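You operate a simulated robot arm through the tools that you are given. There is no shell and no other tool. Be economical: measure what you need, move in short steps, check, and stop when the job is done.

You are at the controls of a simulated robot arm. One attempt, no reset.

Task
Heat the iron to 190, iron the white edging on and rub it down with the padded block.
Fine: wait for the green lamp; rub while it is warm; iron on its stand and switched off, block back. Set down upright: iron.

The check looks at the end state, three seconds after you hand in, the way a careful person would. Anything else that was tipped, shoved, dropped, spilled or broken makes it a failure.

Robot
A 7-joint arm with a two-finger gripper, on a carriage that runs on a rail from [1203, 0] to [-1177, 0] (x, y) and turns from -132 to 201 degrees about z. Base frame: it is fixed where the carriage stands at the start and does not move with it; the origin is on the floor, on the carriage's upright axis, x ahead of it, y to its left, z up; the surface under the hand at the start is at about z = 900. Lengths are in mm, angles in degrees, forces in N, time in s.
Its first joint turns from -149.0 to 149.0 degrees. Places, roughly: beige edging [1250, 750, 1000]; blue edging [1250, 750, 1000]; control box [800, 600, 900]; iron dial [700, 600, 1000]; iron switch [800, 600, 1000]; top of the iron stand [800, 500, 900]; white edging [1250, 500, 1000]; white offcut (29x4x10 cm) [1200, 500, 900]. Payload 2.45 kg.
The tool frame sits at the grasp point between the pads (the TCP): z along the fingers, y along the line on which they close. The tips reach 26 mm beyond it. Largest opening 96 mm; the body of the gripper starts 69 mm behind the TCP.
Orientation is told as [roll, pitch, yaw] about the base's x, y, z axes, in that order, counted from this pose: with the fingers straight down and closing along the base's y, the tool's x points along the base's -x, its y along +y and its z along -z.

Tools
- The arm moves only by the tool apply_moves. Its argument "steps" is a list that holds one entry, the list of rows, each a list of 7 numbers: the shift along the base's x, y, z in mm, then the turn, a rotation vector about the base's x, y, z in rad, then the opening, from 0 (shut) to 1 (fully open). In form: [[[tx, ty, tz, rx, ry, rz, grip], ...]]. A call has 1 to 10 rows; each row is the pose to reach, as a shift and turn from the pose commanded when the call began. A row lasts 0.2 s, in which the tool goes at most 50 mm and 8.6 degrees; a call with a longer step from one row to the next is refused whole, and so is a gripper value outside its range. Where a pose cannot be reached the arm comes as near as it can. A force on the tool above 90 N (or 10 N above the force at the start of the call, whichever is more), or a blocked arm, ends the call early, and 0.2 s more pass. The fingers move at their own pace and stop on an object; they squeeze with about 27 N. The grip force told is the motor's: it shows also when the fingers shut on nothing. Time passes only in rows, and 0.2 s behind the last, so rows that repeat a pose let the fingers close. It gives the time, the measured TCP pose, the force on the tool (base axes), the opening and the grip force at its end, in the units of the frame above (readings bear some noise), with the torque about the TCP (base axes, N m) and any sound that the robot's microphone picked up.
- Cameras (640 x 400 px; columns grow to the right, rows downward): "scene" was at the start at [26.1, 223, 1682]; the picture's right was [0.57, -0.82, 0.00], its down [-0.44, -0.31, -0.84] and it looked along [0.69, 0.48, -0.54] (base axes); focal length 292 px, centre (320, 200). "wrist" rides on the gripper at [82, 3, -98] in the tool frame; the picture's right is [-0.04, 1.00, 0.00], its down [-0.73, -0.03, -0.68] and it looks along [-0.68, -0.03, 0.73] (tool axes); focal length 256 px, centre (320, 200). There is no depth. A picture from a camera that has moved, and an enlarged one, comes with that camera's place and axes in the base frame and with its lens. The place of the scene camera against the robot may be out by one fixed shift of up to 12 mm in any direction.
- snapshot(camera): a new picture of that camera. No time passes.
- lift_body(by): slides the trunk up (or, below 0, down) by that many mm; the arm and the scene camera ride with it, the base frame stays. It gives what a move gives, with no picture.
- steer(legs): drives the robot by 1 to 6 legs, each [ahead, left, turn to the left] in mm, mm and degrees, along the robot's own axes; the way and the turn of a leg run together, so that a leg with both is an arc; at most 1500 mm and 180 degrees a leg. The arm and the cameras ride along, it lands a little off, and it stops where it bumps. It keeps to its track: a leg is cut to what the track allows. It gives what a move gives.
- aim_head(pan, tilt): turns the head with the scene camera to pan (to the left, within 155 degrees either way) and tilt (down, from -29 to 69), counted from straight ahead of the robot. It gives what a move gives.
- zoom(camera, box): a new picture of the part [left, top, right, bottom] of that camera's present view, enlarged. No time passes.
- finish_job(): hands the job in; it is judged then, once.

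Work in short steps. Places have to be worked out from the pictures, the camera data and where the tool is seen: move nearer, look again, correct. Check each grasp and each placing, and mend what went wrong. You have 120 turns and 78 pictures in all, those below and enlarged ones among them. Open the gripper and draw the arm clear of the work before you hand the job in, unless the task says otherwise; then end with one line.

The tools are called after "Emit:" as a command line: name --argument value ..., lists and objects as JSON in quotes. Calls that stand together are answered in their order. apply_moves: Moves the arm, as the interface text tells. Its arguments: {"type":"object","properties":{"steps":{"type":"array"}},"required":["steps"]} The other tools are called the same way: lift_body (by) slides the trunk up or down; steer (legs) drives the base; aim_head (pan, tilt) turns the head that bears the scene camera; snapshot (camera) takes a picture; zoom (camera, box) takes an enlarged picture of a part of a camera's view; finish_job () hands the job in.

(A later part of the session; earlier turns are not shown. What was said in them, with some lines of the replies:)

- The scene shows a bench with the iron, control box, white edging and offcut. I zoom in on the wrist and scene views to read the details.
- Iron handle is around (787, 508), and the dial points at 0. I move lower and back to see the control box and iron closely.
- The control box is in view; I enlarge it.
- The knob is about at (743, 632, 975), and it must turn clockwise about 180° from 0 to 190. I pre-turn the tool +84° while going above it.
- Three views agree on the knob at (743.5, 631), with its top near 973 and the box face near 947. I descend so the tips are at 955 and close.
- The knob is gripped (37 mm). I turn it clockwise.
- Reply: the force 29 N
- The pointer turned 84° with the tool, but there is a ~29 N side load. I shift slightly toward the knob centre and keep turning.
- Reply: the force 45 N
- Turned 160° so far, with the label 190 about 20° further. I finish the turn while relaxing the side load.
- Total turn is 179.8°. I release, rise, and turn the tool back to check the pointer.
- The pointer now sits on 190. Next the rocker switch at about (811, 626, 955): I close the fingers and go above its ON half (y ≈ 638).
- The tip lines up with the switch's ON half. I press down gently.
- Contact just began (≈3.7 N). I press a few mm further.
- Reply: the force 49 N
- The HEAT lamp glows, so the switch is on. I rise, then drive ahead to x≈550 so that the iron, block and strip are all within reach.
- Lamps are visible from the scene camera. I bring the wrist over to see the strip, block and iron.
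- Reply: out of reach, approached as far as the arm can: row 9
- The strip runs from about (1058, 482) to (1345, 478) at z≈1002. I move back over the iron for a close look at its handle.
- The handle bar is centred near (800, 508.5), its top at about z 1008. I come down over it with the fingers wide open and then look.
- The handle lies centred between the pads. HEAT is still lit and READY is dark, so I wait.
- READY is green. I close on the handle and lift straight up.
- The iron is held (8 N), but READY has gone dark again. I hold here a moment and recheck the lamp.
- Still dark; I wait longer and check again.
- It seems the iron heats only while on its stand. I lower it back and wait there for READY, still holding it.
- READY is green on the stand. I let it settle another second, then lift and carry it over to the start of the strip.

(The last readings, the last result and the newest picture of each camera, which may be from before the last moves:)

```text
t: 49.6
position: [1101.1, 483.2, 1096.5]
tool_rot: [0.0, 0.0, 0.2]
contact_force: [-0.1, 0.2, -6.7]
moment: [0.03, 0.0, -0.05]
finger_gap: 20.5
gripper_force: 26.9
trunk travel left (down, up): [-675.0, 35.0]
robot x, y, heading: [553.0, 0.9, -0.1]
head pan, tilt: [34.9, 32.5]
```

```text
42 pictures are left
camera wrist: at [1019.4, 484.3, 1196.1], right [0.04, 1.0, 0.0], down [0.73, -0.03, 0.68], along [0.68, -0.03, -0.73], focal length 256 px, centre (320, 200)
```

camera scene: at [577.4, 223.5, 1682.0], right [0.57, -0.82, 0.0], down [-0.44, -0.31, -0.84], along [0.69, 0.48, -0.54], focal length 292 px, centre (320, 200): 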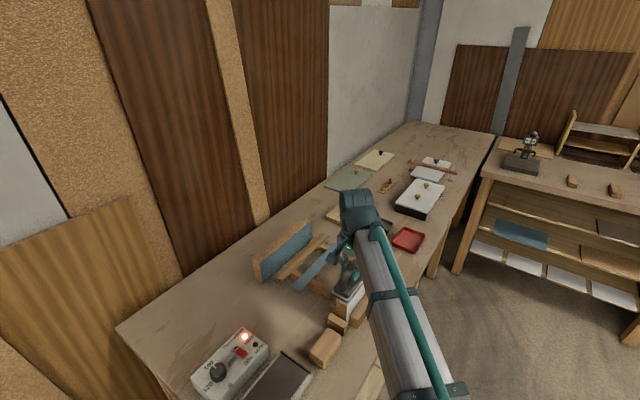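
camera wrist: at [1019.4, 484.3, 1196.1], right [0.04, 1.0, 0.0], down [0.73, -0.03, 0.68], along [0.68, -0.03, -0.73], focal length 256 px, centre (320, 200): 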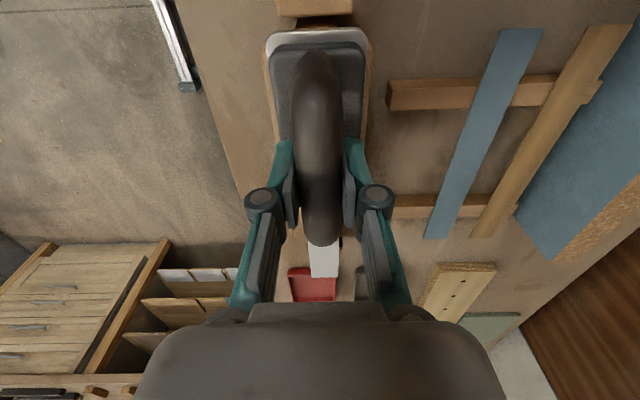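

The iron is over the start of the strip, rear just past its near end. I lower in small steps until it touches.

Emit:
apply_moves --steps '[[[0, -1, -8, 0, 0, 0, 0], [0, -1, -14, 0, 0, 0, 0], [0, -1, -17, 0, 0, 0, 0]]]'

Emit:
zoom --camera "scene" --box '[290, 230, 410, 330]'

```text
t: 50.4
position: [1101.3, 481.9, 1079.4]
tool_rot: [0.0, 0.0, 0.3]
contact_force: [-0.7, -0.6, -6.4]
moment: [0.0, 0.02, 0.01]
finger_gap: 20.3
gripper_force: 27.0
trunk travel left (down, up): [-675.0, 35.0]
robot x, y, heading: [550.0, 0.2, 0.1]
head pan, tilt: [34.9, 32.5]
```

```text
4.00 times, centred on (350, 280) of scene
camera zoom: at [577.5, 223.4, 1682.0], right [0.57, -0.82, 0.0], down [-0.44, -0.31, -0.84], along [0.69, 0.48, -0.54], focal length 1170 px, centre (200, -120)
```

zoom: 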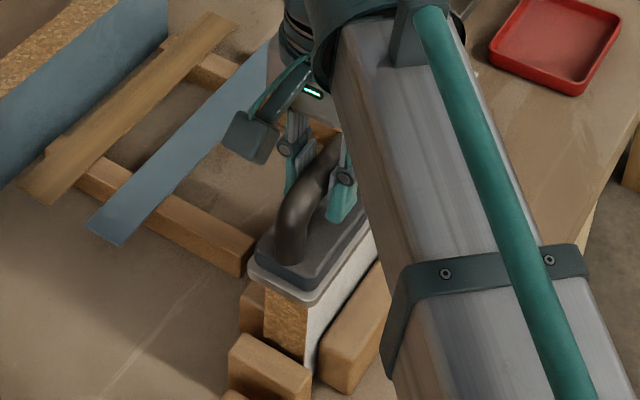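

Very near the surface now; I continue down in 2 mm steps.

Emit:
apply_moves --steps '[[[0, 0, -3, 0, 0, 0, 0], [0, 0, -6, 0, 0, 0, 0], [0, 0, -8, 0, 0, 0, 0]]]'

```text
t: 51.2
position: [1101.8, 480.7, 1072.5]
tool_rot: [-0.1, 0.1, 0.2]
contact_force: [-1.0, -0.1, -7.7]
moment: [-0.02, 0.03, 0.01]
finger_gap: 20.5
gripper_force: 26.5
trunk travel left (down, up): [-675.0, 35.0]
robot x, y, heading: [552.3, -0.4, -0.2]
head pan, tilt: [34.9, 32.5]
```

Emit:
apply_moves --steps '[[[0, 0, -3, 0, 0, 0, 0], [0, 0, -6, 0, 0, 0, 0]]]'

```text
t: 51.8
position: [1100.4, 479.0, 1069.5]
tool_rot: [0.1, -0.1, 0.2]
contact_force: [2.5, 1.8, 21.2]
moment: [0.01, -0.02, 0.0]
finger_gap: 20.3
gripper_force: 27.0
trunk travel left (down, up): [-675.0, 35.0]
robot x, y, heading: [552.3, -2.3, -0.0]
head pan, tilt: [34.9, 32.5]
```

Contact at about 21 N. I now glide along the strip at ~40 mm/s.

Emit:
apply_moves --steps '[[[8, 0, 0, 0, 0, 0, 0], [16, 0, 0, 0, 0, 0, 0], [24, 0, 0, 0, 0, 0, 0], [32, 0, 0, 0, 0, 0, 0], [40, -0.5, 0, 0, 0, 0, 0], [48, -0.5, 0, 0, 0, 0, 0], [56, -1, 0, 0, 0, 0, 0], [64, -1, 0, 0, 0, 0, 0], [72, -1, 0, 0, 0, 0, 0], [80, -1, 0, 0, 0, 0, 0]]]'

Emit:
apply_moves --steps '[[[8, 0, 0, 0, 0, 0, 0], [16, 0, 0, 0, 0, 0, 0], [24, 0, 0, 0, 0, 0, 0], [32, 0, 0, 0, 0, 0, 0], [40, -0.5, 0, 0, 0, 0, 0], [48, -0.5, 0, 0, 0, 0, 0], [56, -1, 0, 0, 0, 0, 0], [64, -1, 0, 0, 0, 0, 0], [72, -1, 0, 0, 0, 0, 0], [80, -1, 0, 0, 0, 0, 0]]]'

Emit:
zoom --camera "wrist" --box '[200, 0, 440, 300]'

```text
t: 54.0
position: [1179.8, 479.5, 1068.2]
tool_rot: [0.0, 0.0, 0.1]
contact_force: [-5.3, 1.3, 15.2]
moment: [0.03, 0.07, -0.02]
finger_gap: 20.1
gripper_force: 26.5
trunk travel left (down, up): [-675.0, 35.0]
robot x, y, heading: [548.2, -0.1, 0.2]
head pan, tilt: [34.9, 32.5]
```

```text
t: 56.2
position: [1260.0, 477.7, 1066.7]
tool_rot: [-0.1, -0.1, 0.2]
contact_force: [-5.8, 1.1, 15.6]
moment: [0.04, 0.14, 0.01]
finger_gap: 20.3
gripper_force: 27.2
trunk travel left (down, up): [-675.0, 35.0]
robot x, y, heading: [550.6, -1.8, -0.1]
head pan, tilt: [34.9, 32.5]
```

```text
1.33 times, centred on (320, 150) of wrist
camera zoom: at [1177.8, 480.7, 1166.4], right [0.04, 1.0, 0.0], down [0.73, -0.03, 0.68], along [0.68, -0.02, -0.73], focal length 341 px, centre (320, 267)
```

zoom: 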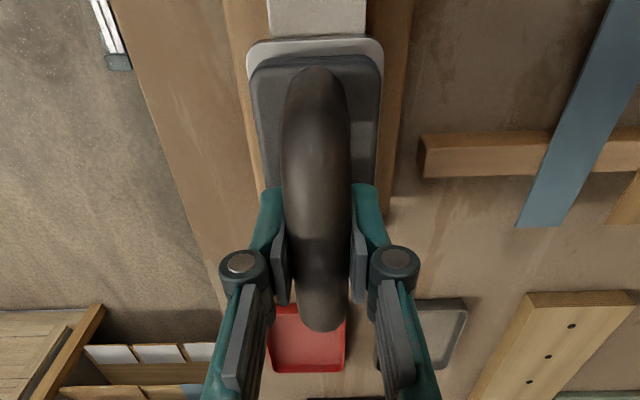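

The iron tracks centred on the strip. I carry on to the far end, then start a return pass to heat the ends evenly.

Emit:
apply_moves --steps '[[[8, 0, 0, 0, 0, 0, 0], [16, 0, 0, 0, 0, 0, 0], [24, 0, 0, 0, 0, 0, 0], [32, -0.5, 0, 0, 0, 0, 0], [40, -0.5, 0, 0, 0, 0, 0], [48, -0.5, 0, 0, 0, 0, 0], [56, -1, 0, 0, 0, 0, 0], [62, -1, 0, 0, 0, 0, 0], [52, -0.5, 0, 0, 0, 0, 0], [42, 0, 0, 0, 0, 0, 0]]]'

Emit:
apply_moves --steps '[[[-10, 0, 0, 0, 0, 0, 0], [-20, 0, 0, 0, 0, 0, 0], [-30, 0, 0, 0, 0, 0, 0], [-40, 0.5, 0, 0, 0, 0, 0], [-50, 0.5, 0, 0, 0, 0, 0], [-60, 0.5, 0, 0, 0, 0, 0], [-70, 1, 0, 0, 0, 0, 0], [-80, 1, 0, 0, 0, 0, 0], [-90, 1, 0, 0, 0, 0, 0], [-100, 1, 0, 0, 0, 0, 0]]]'

Emit:
apply_moves --steps '[[[-10, 0, 0, 0, 0, 0, 0], [-20, 0, 0, 0, 0, 0, 0], [-30, 0, 0, 0, 0, 0, 0], [-40, 0.5, 0, 0, 0, 0, 0], [-50, 0.5, 0, 0, 0, 0, 0], [-60, 0.5, 0, 0, 0, 0, 0], [-70, 1, 0, 0, 0, 0, 0], [-80, 1, 0, 0, 0, 0, 0], [-90, 1, 0, 0, 0, 0, 0], [-100, 1, 0, 0, 0, 0, 0]]]'

```text
t: 58.4
position: [1302.2, 477.0, 1066.9]
tool_rot: [0.0, -0.1, 0.1]
contact_force: [5.2, -0.9, 13.4]
moment: [-0.02, -0.41, -0.01]
finger_gap: 20.3
gripper_force: 27.0
trunk travel left (down, up): [-675.0, 35.0]
robot x, y, heading: [549.6, 4.3, 0.0]
head pan, tilt: [34.9, 32.5]
```

```text
t: 60.6
position: [1201.7, 480.2, 1067.6]
tool_rot: [0.0, 0.0, 0.1]
contact_force: [6.1, 0.0, 17.6]
moment: [0.03, -0.25, 0.04]
finger_gap: 20.3
gripper_force: 27.1
trunk travel left (down, up): [-675.0, 35.0]
robot x, y, heading: [552.9, 0.0, -0.3]
head pan, tilt: [34.9, 32.5]
```

```text
t: 62.8
position: [1102.9, 479.7, 1066.5]
tool_rot: [-0.1, 0.0, 0.3]
contact_force: [3.8, -0.3, 10.6]
moment: [-0.03, -0.2, 0.03]
finger_gap: 20.3
gripper_force: 27.4
trunk travel left (down, up): [-675.0, 35.0]
robot x, y, heading: [552.8, 1.8, -0.0]
head pan, tilt: [34.9, 32.5]
```

I finish over the near end, then lift the iron off and take a quick look on the way to the stand.

Emit:
apply_moves --steps '[[[-10, 0.5, 0, 0, 0, 0, 0], [-20, 0.5, 0, 0, 0, 0, 0], [-28, 0.5, 0, 0, 0, 0, 0], [-28, 0.5, 0, 0, 0, 0, 0], [-28, 0.5, 30, 0, 0, 0, 0], [-40, 2, 55, 0, 0, 0, 0], [-85, 6, 60, 0, 0, 0, 0], [-130, 11, 60, 0, 0, 0, 0], [-175, 16, 60, 0, 0, 0, 0], [-220, 22, 60, 0, 0, 0, 0]]]'

Emit:
zoom --camera "scene" --box '[280, 220, 440, 340]'

```text
t: 65.0
position: [882.2, 503.8, 1124.6]
tool_rot: [0.0, 0.0, 0.2]
contact_force: [-0.2, 1.1, -6.1]
moment: [0.02, 0.02, -0.02]
finger_gap: 20.3
gripper_force: 26.8
trunk travel left (down, up): [-675.0, 35.0]
robot x, y, heading: [551.8, -2.8, -0.1]
head pan, tilt: [34.9, 32.5]
```

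```text
3.33 times, centred on (360, 280) of scene
camera zoom: at [576.4, 223.4, 1682.0], right [0.57, -0.82, 0.0], down [-0.44, -0.31, -0.84], along [0.69, 0.48, -0.54], focal length 975 px, centre (187, -67)
```

zoom: 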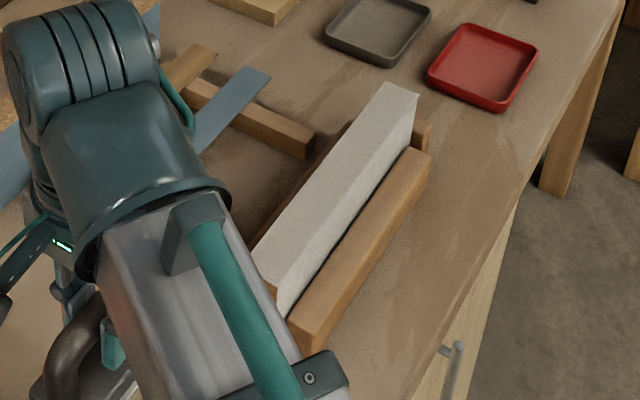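

The strip looks unscorched and in place. I set the iron back onto its stand at the recorded pose and release.

Emit:
apply_moves --steps '[[[-40, 3, 0, 0, 0, 0, 0], [-75, 5, -10, 0, 0, 0, 0], [-81.5, 5.5, -45, 0, 0, 0, 0], [-81.5, 5.5, -85, 0, 0, 0, 0], [-81.5, 5.5, -110, 0, 0, 0, 0], [-81.5, 5.5, -122, 0, 0, 0, 0], [-81.5, 5.5, -126, 0, 0, 0, 0], [-81.5, 5.5, -127.5, 0, 0, 0, 0], [-81.5, 5.5, -127.5, 0, 0, 0, 0]]]'

Emit:
zoom --camera "wrist" --box '[200, 0, 600, 250]'

```text
t: 67.0
position: [801.3, 508.7, 998.1]
tool_rot: [0.0, 0.0, 0.1]
contact_force: [1.0, -0.4, -6.8]
moment: [-0.02, -0.01, -0.01]
finger_gap: 20.3
gripper_force: 26.6
trunk travel left (down, up): [-675.0, 35.0]
robot x, y, heading: [548.2, -0.7, -0.0]
head pan, tilt: [34.9, 32.5]
```

```text
1.60 times, centred on (400, 125) of wrist
camera zoom: at [719.5, 511.2, 1097.5], right [0.04, 1.0, 0.0], down [0.73, -0.03, 0.68], along [0.68, -0.03, -0.73], focal length 410 px, centre (192, 320)
```

zoom: 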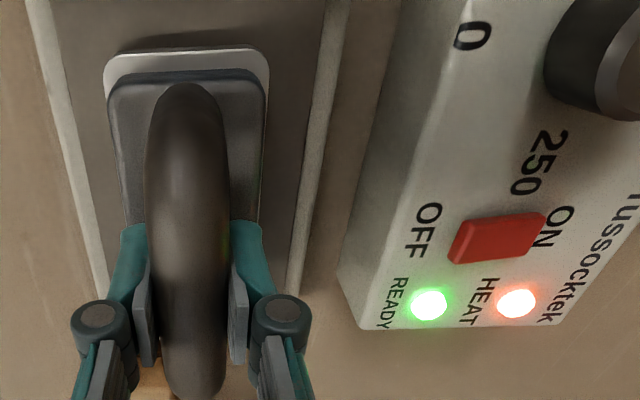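

READY is lit with the iron practically seated. I lower the last 2 mm, open and rise, moving toward the block for a look.

Emit:
apply_moves --steps '[[[0, 0, -1.5, 0, 0, 0, 0], [0, 0, -1.5, 0, 0, 0, 0.5], [0, 0, -1.5, 0, 0, 0, 1], [0, 0, -1.5, 0, 0, 0, 1], [0, 0, 0, 0, 0, 0, 1], [0, 0, 40, 0, 0, 0, 1], [0, 0, 80, 0, 0, 0, 1], [20, -10, 115, 0, 0, 0, 1], [45, -38, 120, 0, 0, 0, 1]]]'

Emit:
snapshot --camera "wrist"

Emit:
zoom --camera "scene" --box '[160, 280, 400, 400]'

```text
t: 69.0
position: [846.8, 470.7, 1119.6]
tool_rot: [0.0, -0.1, 0.2]
contact_force: [-0.3, 0.2, -0.4]
moment: [0.03, 0.02, 0.02]
finger_gap: 96.0
gripper_force: 0.1
trunk travel left (down, up): [-675.0, 35.0]
robot x, y, heading: [553.3, 4.0, 0.1]
head pan, tilt: [34.9, 32.5]
```

```text
37 pictures are left
camera wrist: at [765.1, 472.1, 1218.1], right [0.04, 1.0, 0.0], down [0.73, -0.03, 0.68], along [0.68, -0.02, -0.73], focal length 256 px, centre (320, 200)
```

wrist: 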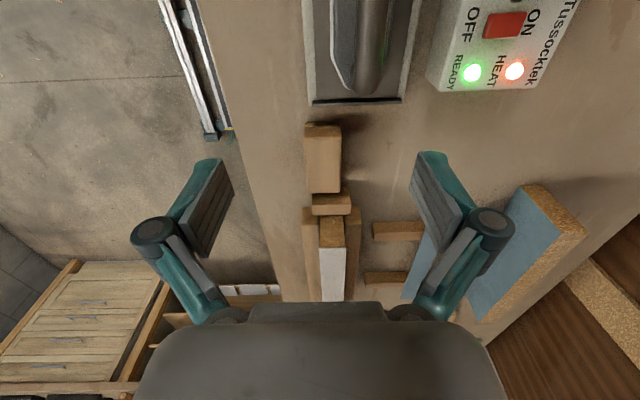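

```text
2.67 times, centred on (280, 340) of scene
camera zoom: at [577.2, 222.5, 1682.1], right [0.57, -0.82, 0.0], down [-0.44, -0.31, -0.84], along [0.69, 0.48, -0.54], focal length 780 px, centre (427, -173)
```

zoom: 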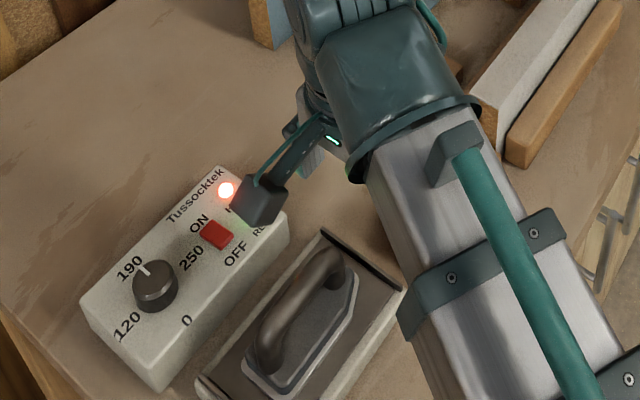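

The block's top face is centred near (956, 471), 44 mm wide and about 45 mm high. I go over it, descend and grip.

Emit:
apply_moves --steps '[[[45, 0, 0, 0, 0, 0, 1], [90, 0, 0, 0, 0, 0, 1], [109, 0, -30, 0, 0, 0, 1], [109, 0, -75, 0, 0, 0, 1], [109, 0, -120, 0, 0, 0, 1], [109, 0, -155, 0, 0, 0, 1], [109, 0, -172, 0, 0, 0, 1], [109, 0, -172, 0, 0, 0, 1]]]'

Emit:
zoom --camera "wrist" --box '[160, 60, 480, 260]'

```text
t: 70.8
position: [955.0, 470.3, 946.9]
tool_rot: [0.0, 0.1, 0.2]
contact_force: [-0.1, 0.5, 0.3]
moment: [0.0, -0.03, 0.02]
finger_gap: 96.0
gripper_force: 0.1
trunk travel left (down, up): [-675.0, 35.0]
robot x, y, heading: [548.2, -0.4, -0.0]
head pan, tilt: [34.9, 32.5]
```

```text
2.00 times, centred on (320, 160) of wrist
camera zoom: at [872.8, 472.6, 1045.3], right [0.04, 1.0, 0.0], down [0.73, -0.03, 0.68], along [0.68, -0.02, -0.73], focal length 512 px, centre (320, 280)
```

zoom: 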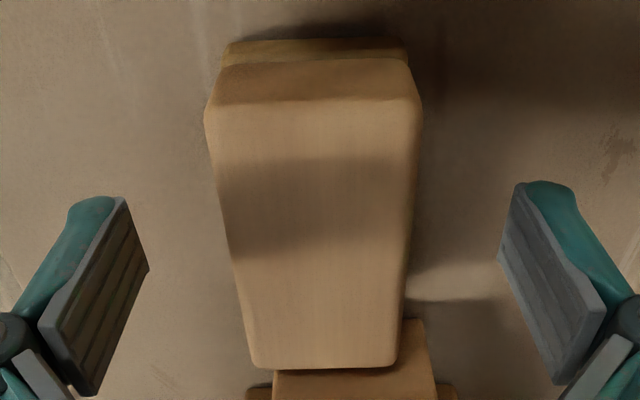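

The block is well between the pads. I lower a little, grip, lift it and head for the strip start.

Emit:
apply_moves --steps '[[[0, 0, -4, 0, 0, 0, 1], [0, 0, -4, 0, 0, 0, 0], [0, 0, -4, 0, 0, 0, 0], [0, 0, -4, 0, 0, 0, 0], [0, 0, 20, 0, 0, 0, 0], [0, 0, 65, 0, 0, 0, 0], [0, 0, 110, 0, 0, 0, 0], [45, 4, 125, 0, 0, 0, 0], [92, 8, 125, 0, 0, 0, 0], [135, 11, 118, 0, 0, 0, 0]]]'

Emit:
zoom --camera "wrist" --box '[160, 0, 480, 300]'

```text
t: 73.0
position: [1092.1, 483.8, 1064.5]
tool_rot: [0.0, 0.0, 0.2]
contact_force: [-0.2, -0.6, -1.7]
moment: [0.0, 0.02, -0.01]
finger_gap: 47.2
gripper_force: 26.6
trunk travel left (down, up): [-675.0, 35.0]
robot x, y, heading: [549.6, -0.4, 0.2]
head pan, tilt: [34.9, 32.5]
```

```text
1.33 times, centred on (320, 150) of wrist
camera zoom: at [1009.6, 485.7, 1163.4], right [0.04, 1.0, 0.0], down [0.73, -0.03, 0.68], along [0.68, -0.03, -0.73], focal length 341 px, centre (320, 267)
```

zoom: 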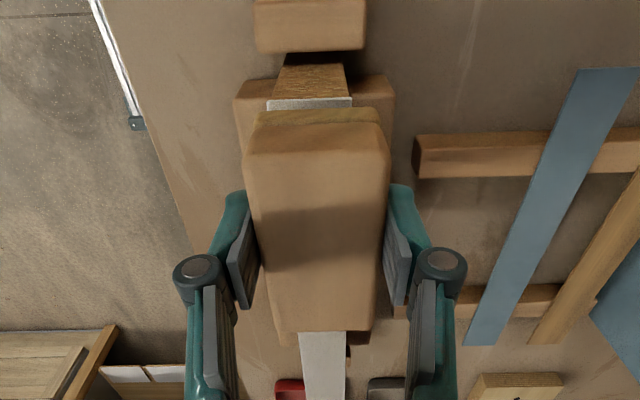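

The block is held and above the strip. I lower it onto the near end.

Emit:
apply_moves --steps '[[[-4, -2, -8, 0, 0, 0, 0], [-6, -2, -14, 0, 0, 0, 0], [-6, -2, -18, 0, 0, 0, 0], [-6, -2, -22, 0, 0, 0, 0]]]'

```text
t: 74.0
position: [1083.9, 479.6, 1043.5]
tool_rot: [0.1, -0.2, 0.3]
contact_force: [1.2, 0.6, 21.2]
moment: [0.02, -0.16, 0.03]
finger_gap: 47.5
gripper_force: 27.2
trunk travel left (down, up): [-675.0, 35.0]
robot x, y, heading: [549.2, 2.5, 0.1]
head pan, tilt: [34.9, 32.5]
```

Contact at 21 N. I rub along to the far end while it is warm, pressing slightly more.

Emit:
apply_moves --steps '[[[10, 0, -1, 0, 0, 0, 0], [22, 0, -1, 0, 0, 0, 0], [34, 0, -1, 0, 0, 0, 0], [46, 0, -1, 0, 0, 0, 0], [58, -0.5, -1, 0, 0, 0, 0], [70, -0.5, -1, 0, 0, 0, 0], [82, -1, -1, 0, 0, 0, 0], [94, -1, -1, 0, 0, 0, 0], [106, -1, -1, 0, 0, 0, 0], [118, -1, -1, 0, 0, 0, 0]]]'

Emit:
apply_moves --steps '[[[12, 0, 0, 0, 0, 0, 0], [24, 0, 0, 0, 0, 0, 0], [36, 0, 0, 0, 0, 0, 0], [48, -0.5, 0, 0, 0, 0, 0], [60, -0.5, 0, 0, 0, 0, 0], [72, -0.5, 0, 0, 0, 0, 0], [84, -1, 0, 0, 0, 0, 0], [96, -1, 0, 0, 0, 0, 0], [108, -1, 0, 0, 0, 0, 0], [120, -1, 0, 0, 0, 0, 0]]]'

Emit:
zoom --camera "wrist" --box '[160, 0, 480, 300]'

```text
t: 76.2
position: [1201.5, 478.2, 1042.7]
tool_rot: [0.1, -0.1, 0.2]
contact_force: [-5.7, 0.0, 18.1]
moment: [0.04, 0.19, -0.01]
finger_gap: 47.3
gripper_force: 26.6
trunk travel left (down, up): [-675.0, 35.0]
robot x, y, heading: [553.4, 1.5, -0.1]
head pan, tilt: [34.9, 32.5]
```

```text
t: 78.4
position: [1322.3, 477.5, 1043.2]
tool_rot: [0.0, -0.1, 0.2]
contact_force: [-1.6, 0.3, 8.9]
moment: [0.01, 0.16, -0.03]
finger_gap: 47.5
gripper_force: 27.1
trunk travel left (down, up): [-675.0, 35.0]
robot x, y, heading: [549.1, -3.5, -0.1]
head pan, tilt: [34.9, 32.5]
```

```text
1.33 times, centred on (320, 150) of wrist
camera zoom: at [1240.1, 479.6, 1142.0], right [0.04, 1.0, 0.0], down [0.73, -0.03, 0.68], along [0.68, -0.02, -0.73], focal length 341 px, centre (320, 267)
```

zoom: 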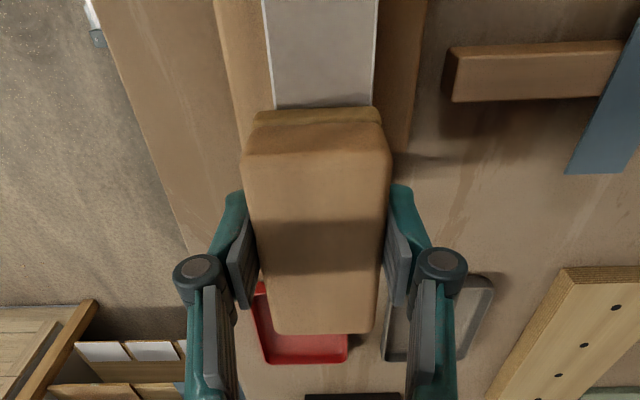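

The far end had lighter force, so I make a return rub with a bit more pressure.

Emit:
apply_moves --steps '[[[0, 0, -2, 0, 0, 0, 0], [-10, 0, -2.5, 0, 0, 0, 0], [-24, 0, -2.5, 0, 0, 0, 0], [-38, 0, -2.5, 0, 0, 0, 0], [-52, 0.5, -2, 0, 0, 0, 0], [-66, 0.5, -2, 0, 0, 0, 0], [-80, 0.5, -2, 0, 0, 0, 0], [-94, 1, -2, 0, 0, 0, 0], [-108, 1, -1.5, 0, 0, 0, 0], [-122, 1, -1.5, 0, 0, 0, 0]]]'

Emit:
apply_moves --steps '[[[-14, 0, 0, 0, 0, 0, 0], [-28, 0, 0, 0, 0, 0, 0], [-42, 0.5, 0, 0, 0, 0, 0], [-56, 0.5, 0, 0, 0, 0, 0], [-70, 0.5, 0, 0, 0, 0, 0], [-84, 1, 0, 0, 0, 0, 0], [-98, 1, 0, 0, 0, 0, 0], [-110, 1, 0, 0, 0, 0, 0], [-120, 1, 0, 0, 0, 0, 0], [-120, 1, 40, 0, 0, 0, 0]]]'

Emit:
zoom --camera "scene" --box '[280, 220, 440, 340]'

```text
t: 80.6
position: [1198.9, 477.5, 1040.9]
tool_rot: [0.0, 0.0, 0.2]
contact_force: [4.9, -0.1, 19.1]
moment: [-0.01, -0.37, 0.0]
finger_gap: 47.1
gripper_force: 27.1
trunk travel left (down, up): [-675.0, 35.0]
robot x, y, heading: [550.3, -0.9, 0.0]
head pan, tilt: [34.9, 32.5]
```

```text
t: 82.8
position: [1080.5, 478.5, 1079.5]
tool_rot: [0.0, 0.1, 0.2]
contact_force: [0.3, -0.6, -1.2]
moment: [0.04, 0.02, 0.03]
finger_gap: 47.4
gripper_force: 26.8
trunk travel left (down, up): [-675.0, 35.0]
robot x, y, heading: [549.9, -1.3, -0.2]
head pan, tilt: [34.9, 32.5]
```

```text
3.33 times, centred on (360, 280) of scene
camera zoom: at [576.5, 222.2, 1681.8], right [0.57, -0.82, 0.0], down [-0.44, -0.31, -0.84], along [0.69, 0.48, -0.54], focal length 975 px, centre (187, -67)
```

zoom: 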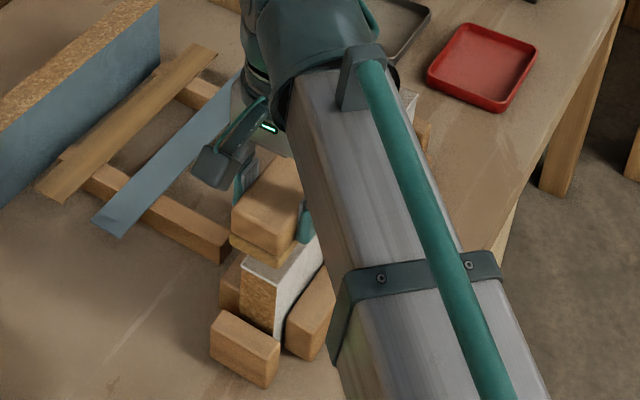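

The edging lies flat and the block is lifted off. I return the block to its recorded place and check before releasing.

Emit:
apply_moves --steps '[[[-45, -3, 5, 0, 0, 0, 0], [-90, -6, 5, 0, 0, 0, 0], [-125.3, -8, 0, 0, 0, 0, 0], [-125.3, -8, -45, 0, 0, 0, 0], [-125.3, -8, -90, 0, 0, 0, 0], [-125.3, -8, -120, 0, 0, 0, 0], [-125.3, -8, -132, 0, 0, 0, 0], [-125.3, -8, -135, 0, 0, 0, 0], [-125.3, -8, -136, 0, 0, 0, 0]]]'

Emit:
zoom --camera "wrist" --box '[160, 60, 480, 260]'

```text
t: 84.8
position: [955.8, 472.0, 943.3]
tool_rot: [0.0, 0.1, 0.1]
contact_force: [0.8, -1.2, -0.7]
moment: [0.01, -0.04, 0.03]
finger_gap: 47.2
gripper_force: 26.8
trunk travel left (down, up): [-675.0, 35.0]
robot x, y, heading: [551.8, 1.1, -0.0]
head pan, tilt: [34.9, 32.5]
```

```text
2.00 times, centred on (320, 160) of wrist
camera zoom: at [873.4, 473.9, 1042.8], right [0.04, 1.0, 0.0], down [0.73, -0.03, 0.68], along [0.68, -0.03, -0.73], focal length 512 px, centre (320, 280)
```

zoom: 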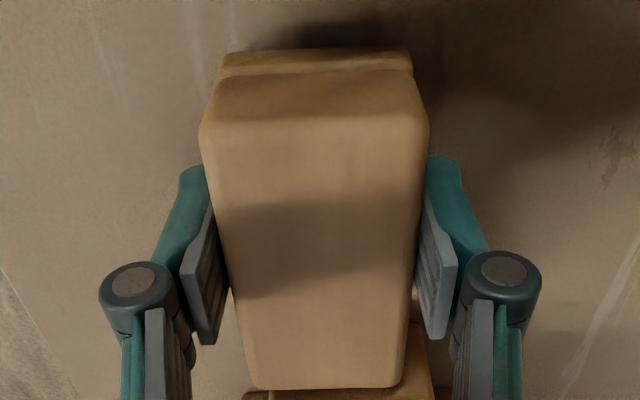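

The force says the block isn't fully resting, having slid a little in the grip. I lower until it touches.

Emit:
apply_moves --steps '[[[-2, 0, -1.5, 0, 0, 0, 0], [-2, 0, -3, 0, 0, 0, 0]]]'

```text
t: 85.4
position: [954.1, 470.8, 941.1]
tool_rot: [-0.1, -0.1, 0.1]
contact_force: [-0.9, -0.5, -1.7]
moment: [0.02, -0.01, 0.0]
finger_gap: 47.2
gripper_force: 26.6
trunk travel left (down, up): [-675.0, 35.0]
robot x, y, heading: [551.2, -0.4, -0.3]
head pan, tilt: [34.9, 32.5]
```

Emit:
apply_moves --steps '[[[0, 0, -1.5, 0, 0, 0, 0], [0, 0, -3, 0, 0, 0, 0]]]'

```text
t: 86.0
position: [952.9, 471.1, 938.9]
tool_rot: [0.0, 0.0, 0.2]
contact_force: [1.3, -0.4, 4.8]
moment: [-0.19, 0.23, -0.01]
finger_gap: 47.4
gripper_force: 27.1
trunk travel left (down, up): [-675.0, 35.0]
robot x, y, heading: [550.4, 1.1, -0.2]
head pan, tilt: [34.9, 32.5]
```

Touching at about 5 N. I release, rise, and go above the OFF half of the switch with fingers closed.

Emit:
apply_moves --steps '[[[0, 0, 0, 0, 0, 0, 0.5], [0, 0, 0, 0, 0, 0, 1], [0, 0, 0, 0, 0, 0, 1], [0, 0, 45, 0, 0, 0, 1], [0, 0, 90, 0, 0, 0, 1], [0, 0, 135, 0, 0, 0, 1], [-20, 20, 170, 0, 0, 0, 0.5], [-50, 50, 180, 0, 0, 0, 0], [-80, 80, 180, 0, 0, 0, 0], [-110, 110, 180, 0, 0, 0, 0]]]'

Emit:
apply_moves --steps '[[[-32, 30, 0, 0, 0, 0, 0], [-32, 30, -45, 0, 0, 0, 0], [-32, 30, -90, 0, 0, 0, 0], [-32, 30, -119, 0, 0, 0, 0]]]'

Emit:
zoom --camera "wrist" --box '[160, 60, 480, 260]'

```text
t: 88.2
position: [842.2, 582.1, 1118.3]
tool_rot: [0.0, 0.0, 0.2]
contact_force: [-0.5, 0.1, -0.3]
moment: [0.05, -0.03, -0.02]
finger_gap: 0.0
gripper_force: 26.6
trunk travel left (down, up): [-675.0, 35.0]
robot x, y, heading: [549.1, 0.6, -0.1]
head pan, tilt: [34.9, 32.5]
```

```text
t: 89.2
position: [810.7, 612.1, 998.0]
tool_rot: [-0.1, -0.1, 0.2]
contact_force: [-0.4, 0.1, -0.3]
moment: [-0.02, 0.01, 0.0]
finger_gap: 0.0
gripper_force: 26.2
trunk travel left (down, up): [-675.0, 35.0]
robot x, y, heading: [550.6, 0.2, 0.3]
head pan, tilt: [34.9, 32.5]
```

```text
2.00 times, centred on (320, 160) of wrist
camera zoom: at [729.1, 614.6, 1097.1], right [0.04, 1.0, 0.0], down [0.73, -0.03, 0.68], along [0.68, -0.03, -0.73], focal length 512 px, centre (320, 280)
```

zoom: 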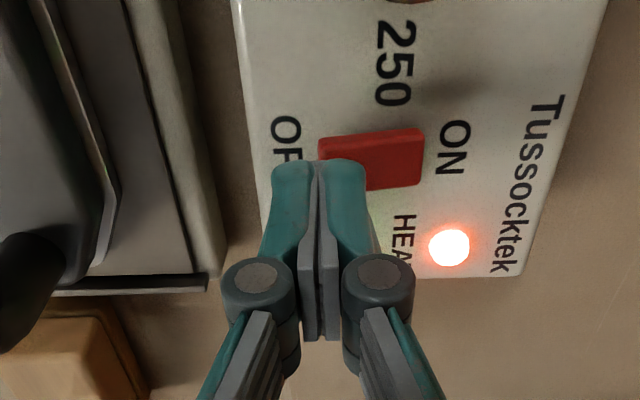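

The closed tip is over the OFF end. I shift 2 mm in y and press.

Emit:
apply_moves --steps '[[[0, 2, -8, 0, 0, 0, 0], [0, 2, -13, 0, 0, 0, 0], [0, 2, -17, 0, 0, 0, 0], [0, 2, -20, 0, 0, 0, 0]]]'

Emit:
zoom --camera "wrist" --box '[160, 60, 480, 260]'

```text
t: 90.2
position: [811.2, 612.8, 982.0]
tool_rot: [0.5, -0.2, 0.1]
contact_force: [3.2, 3.3, 49.4]
moment: [0.45, 0.03, -0.07]
finger_gap: 0.2
gripper_force: 28.7
trunk travel left (down, up): [-675.0, 35.0]
robot x, y, heading: [550.4, -1.2, 0.3]
head pan, tilt: [34.9, 32.5]
```

```text
2.00 times, centred on (320, 160) of wrist
camera zoom: at [729.0, 614.4, 1082.2], right [0.04, 1.0, 0.01], down [0.73, -0.03, 0.68], along [0.68, -0.02, -0.73], focal length 512 px, centre (320, 280)
```

zoom: 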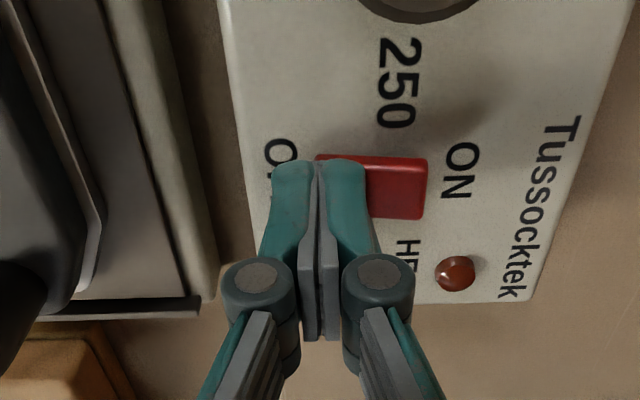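

The HEAT lamp is off, so the iron is switched off. I rise clear, open the gripper and inspect everything.

Emit:
apply_moves --steps '[[[0, 0, 40, 0, 0, 0, 0], [0, 0, 85, 0, 0, 0, 0.5], [0, 0, 130, 0, 0, 0, 1], [20, -20, 165, 0, 0, 0, 1], [45, -40, 190, 0, 0, 0, 1], [75, -60, 215, 0, 0, 0, 1], [105, -70, 240, 0, 0, 0, 1]]]'

Emit:
snapshot --camera "wrist"

Emit:
zoom --camera "scene" --box '[180, 220, 440, 400]'

```text
t: 91.8
position: [917.2, 542.4, 1220.7]
tool_rot: [-0.1, 0.0, 0.2]
contact_force: [-1.0, -1.0, 1.2]
moment: [0.04, -0.01, 0.0]
finger_gap: 95.9
gripper_force: 0.0
trunk travel left (down, up): [-675.0, 35.0]
robot x, y, heading: [550.6, 1.3, -0.2]
head pan, tilt: [34.9, 32.5]
```

```text
28 pictures are left
camera wrist: at [835.8, 545.8, 1319.8], right [0.04, 1.0, 0.0], down [0.73, -0.03, 0.68], along [0.68, -0.02, -0.73], focal length 256 px, centre (320, 200)
```

wrist: 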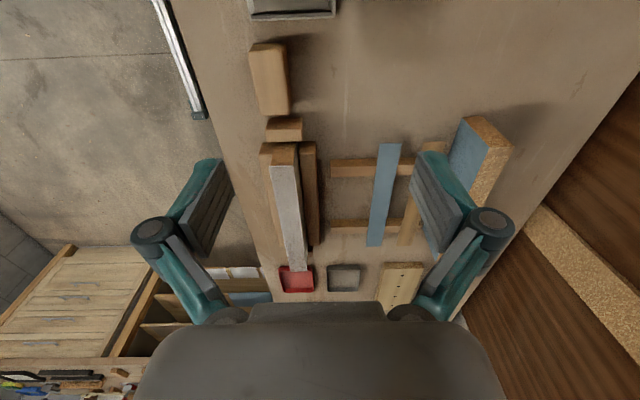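

```text
2.22 times, centred on (310, 310) of scene
camera zoom: at [577.3, 222.7, 1682.0], right [0.57, -0.82, 0.0], down [-0.44, -0.31, -0.84], along [0.69, 0.48, -0.54], focal length 650 px, centre (342, -44)
```

zoom: 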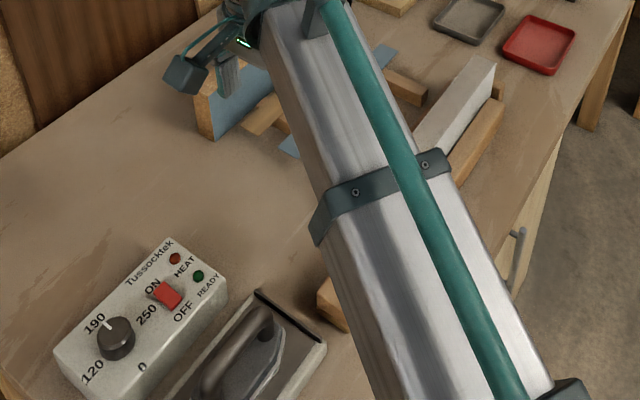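

Everything appears in place; I zoom on the strip and block for a final check.

Emit:
zoom --camera "wrist" --box '[220, 30, 360, 290]'

Emit:
zoom --camera "scene" --box '[330, 230, 430, 300]'

```text
1.54 times, centred on (290, 160) of wrist
camera zoom: at [835.8, 545.8, 1319.8], right [0.04, 1.0, 0.0], down [0.73, -0.03, 0.68], along [0.68, -0.02, -0.73], focal length 394 px, centre (366, 262)
```

zoom: 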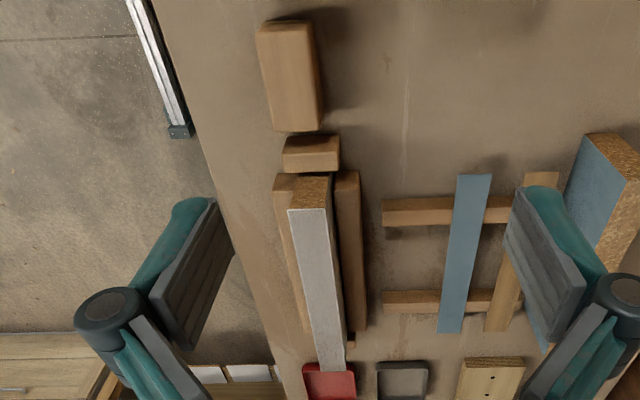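

```text
5.71 times, centred on (380, 265) of scene
camera zoom: at [577.3, 222.7, 1682.0], right [0.57, -0.82, 0.0], down [-0.44, -0.31, -0.84], along [0.69, 0.48, -0.54], focal length 1671 px, centre (-23, -171)
```

zoom: 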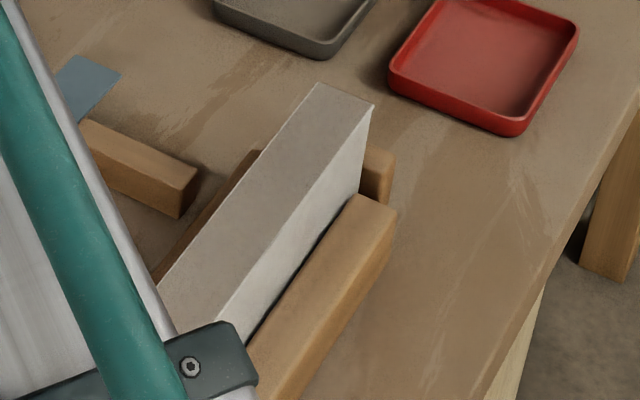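

The edging is on with an even finish. The iron is level on its stand and switched off, the block is back, nothing else has moved, and the arm is clear, so I hand in.

Emit:
finish_job

```text
The job is handed in.
```

The white edging is ironed on at 190 and rubbed down while warm. The iron is upright on its stand and switched off, and the padded block is back to within a few millimetres of its place.
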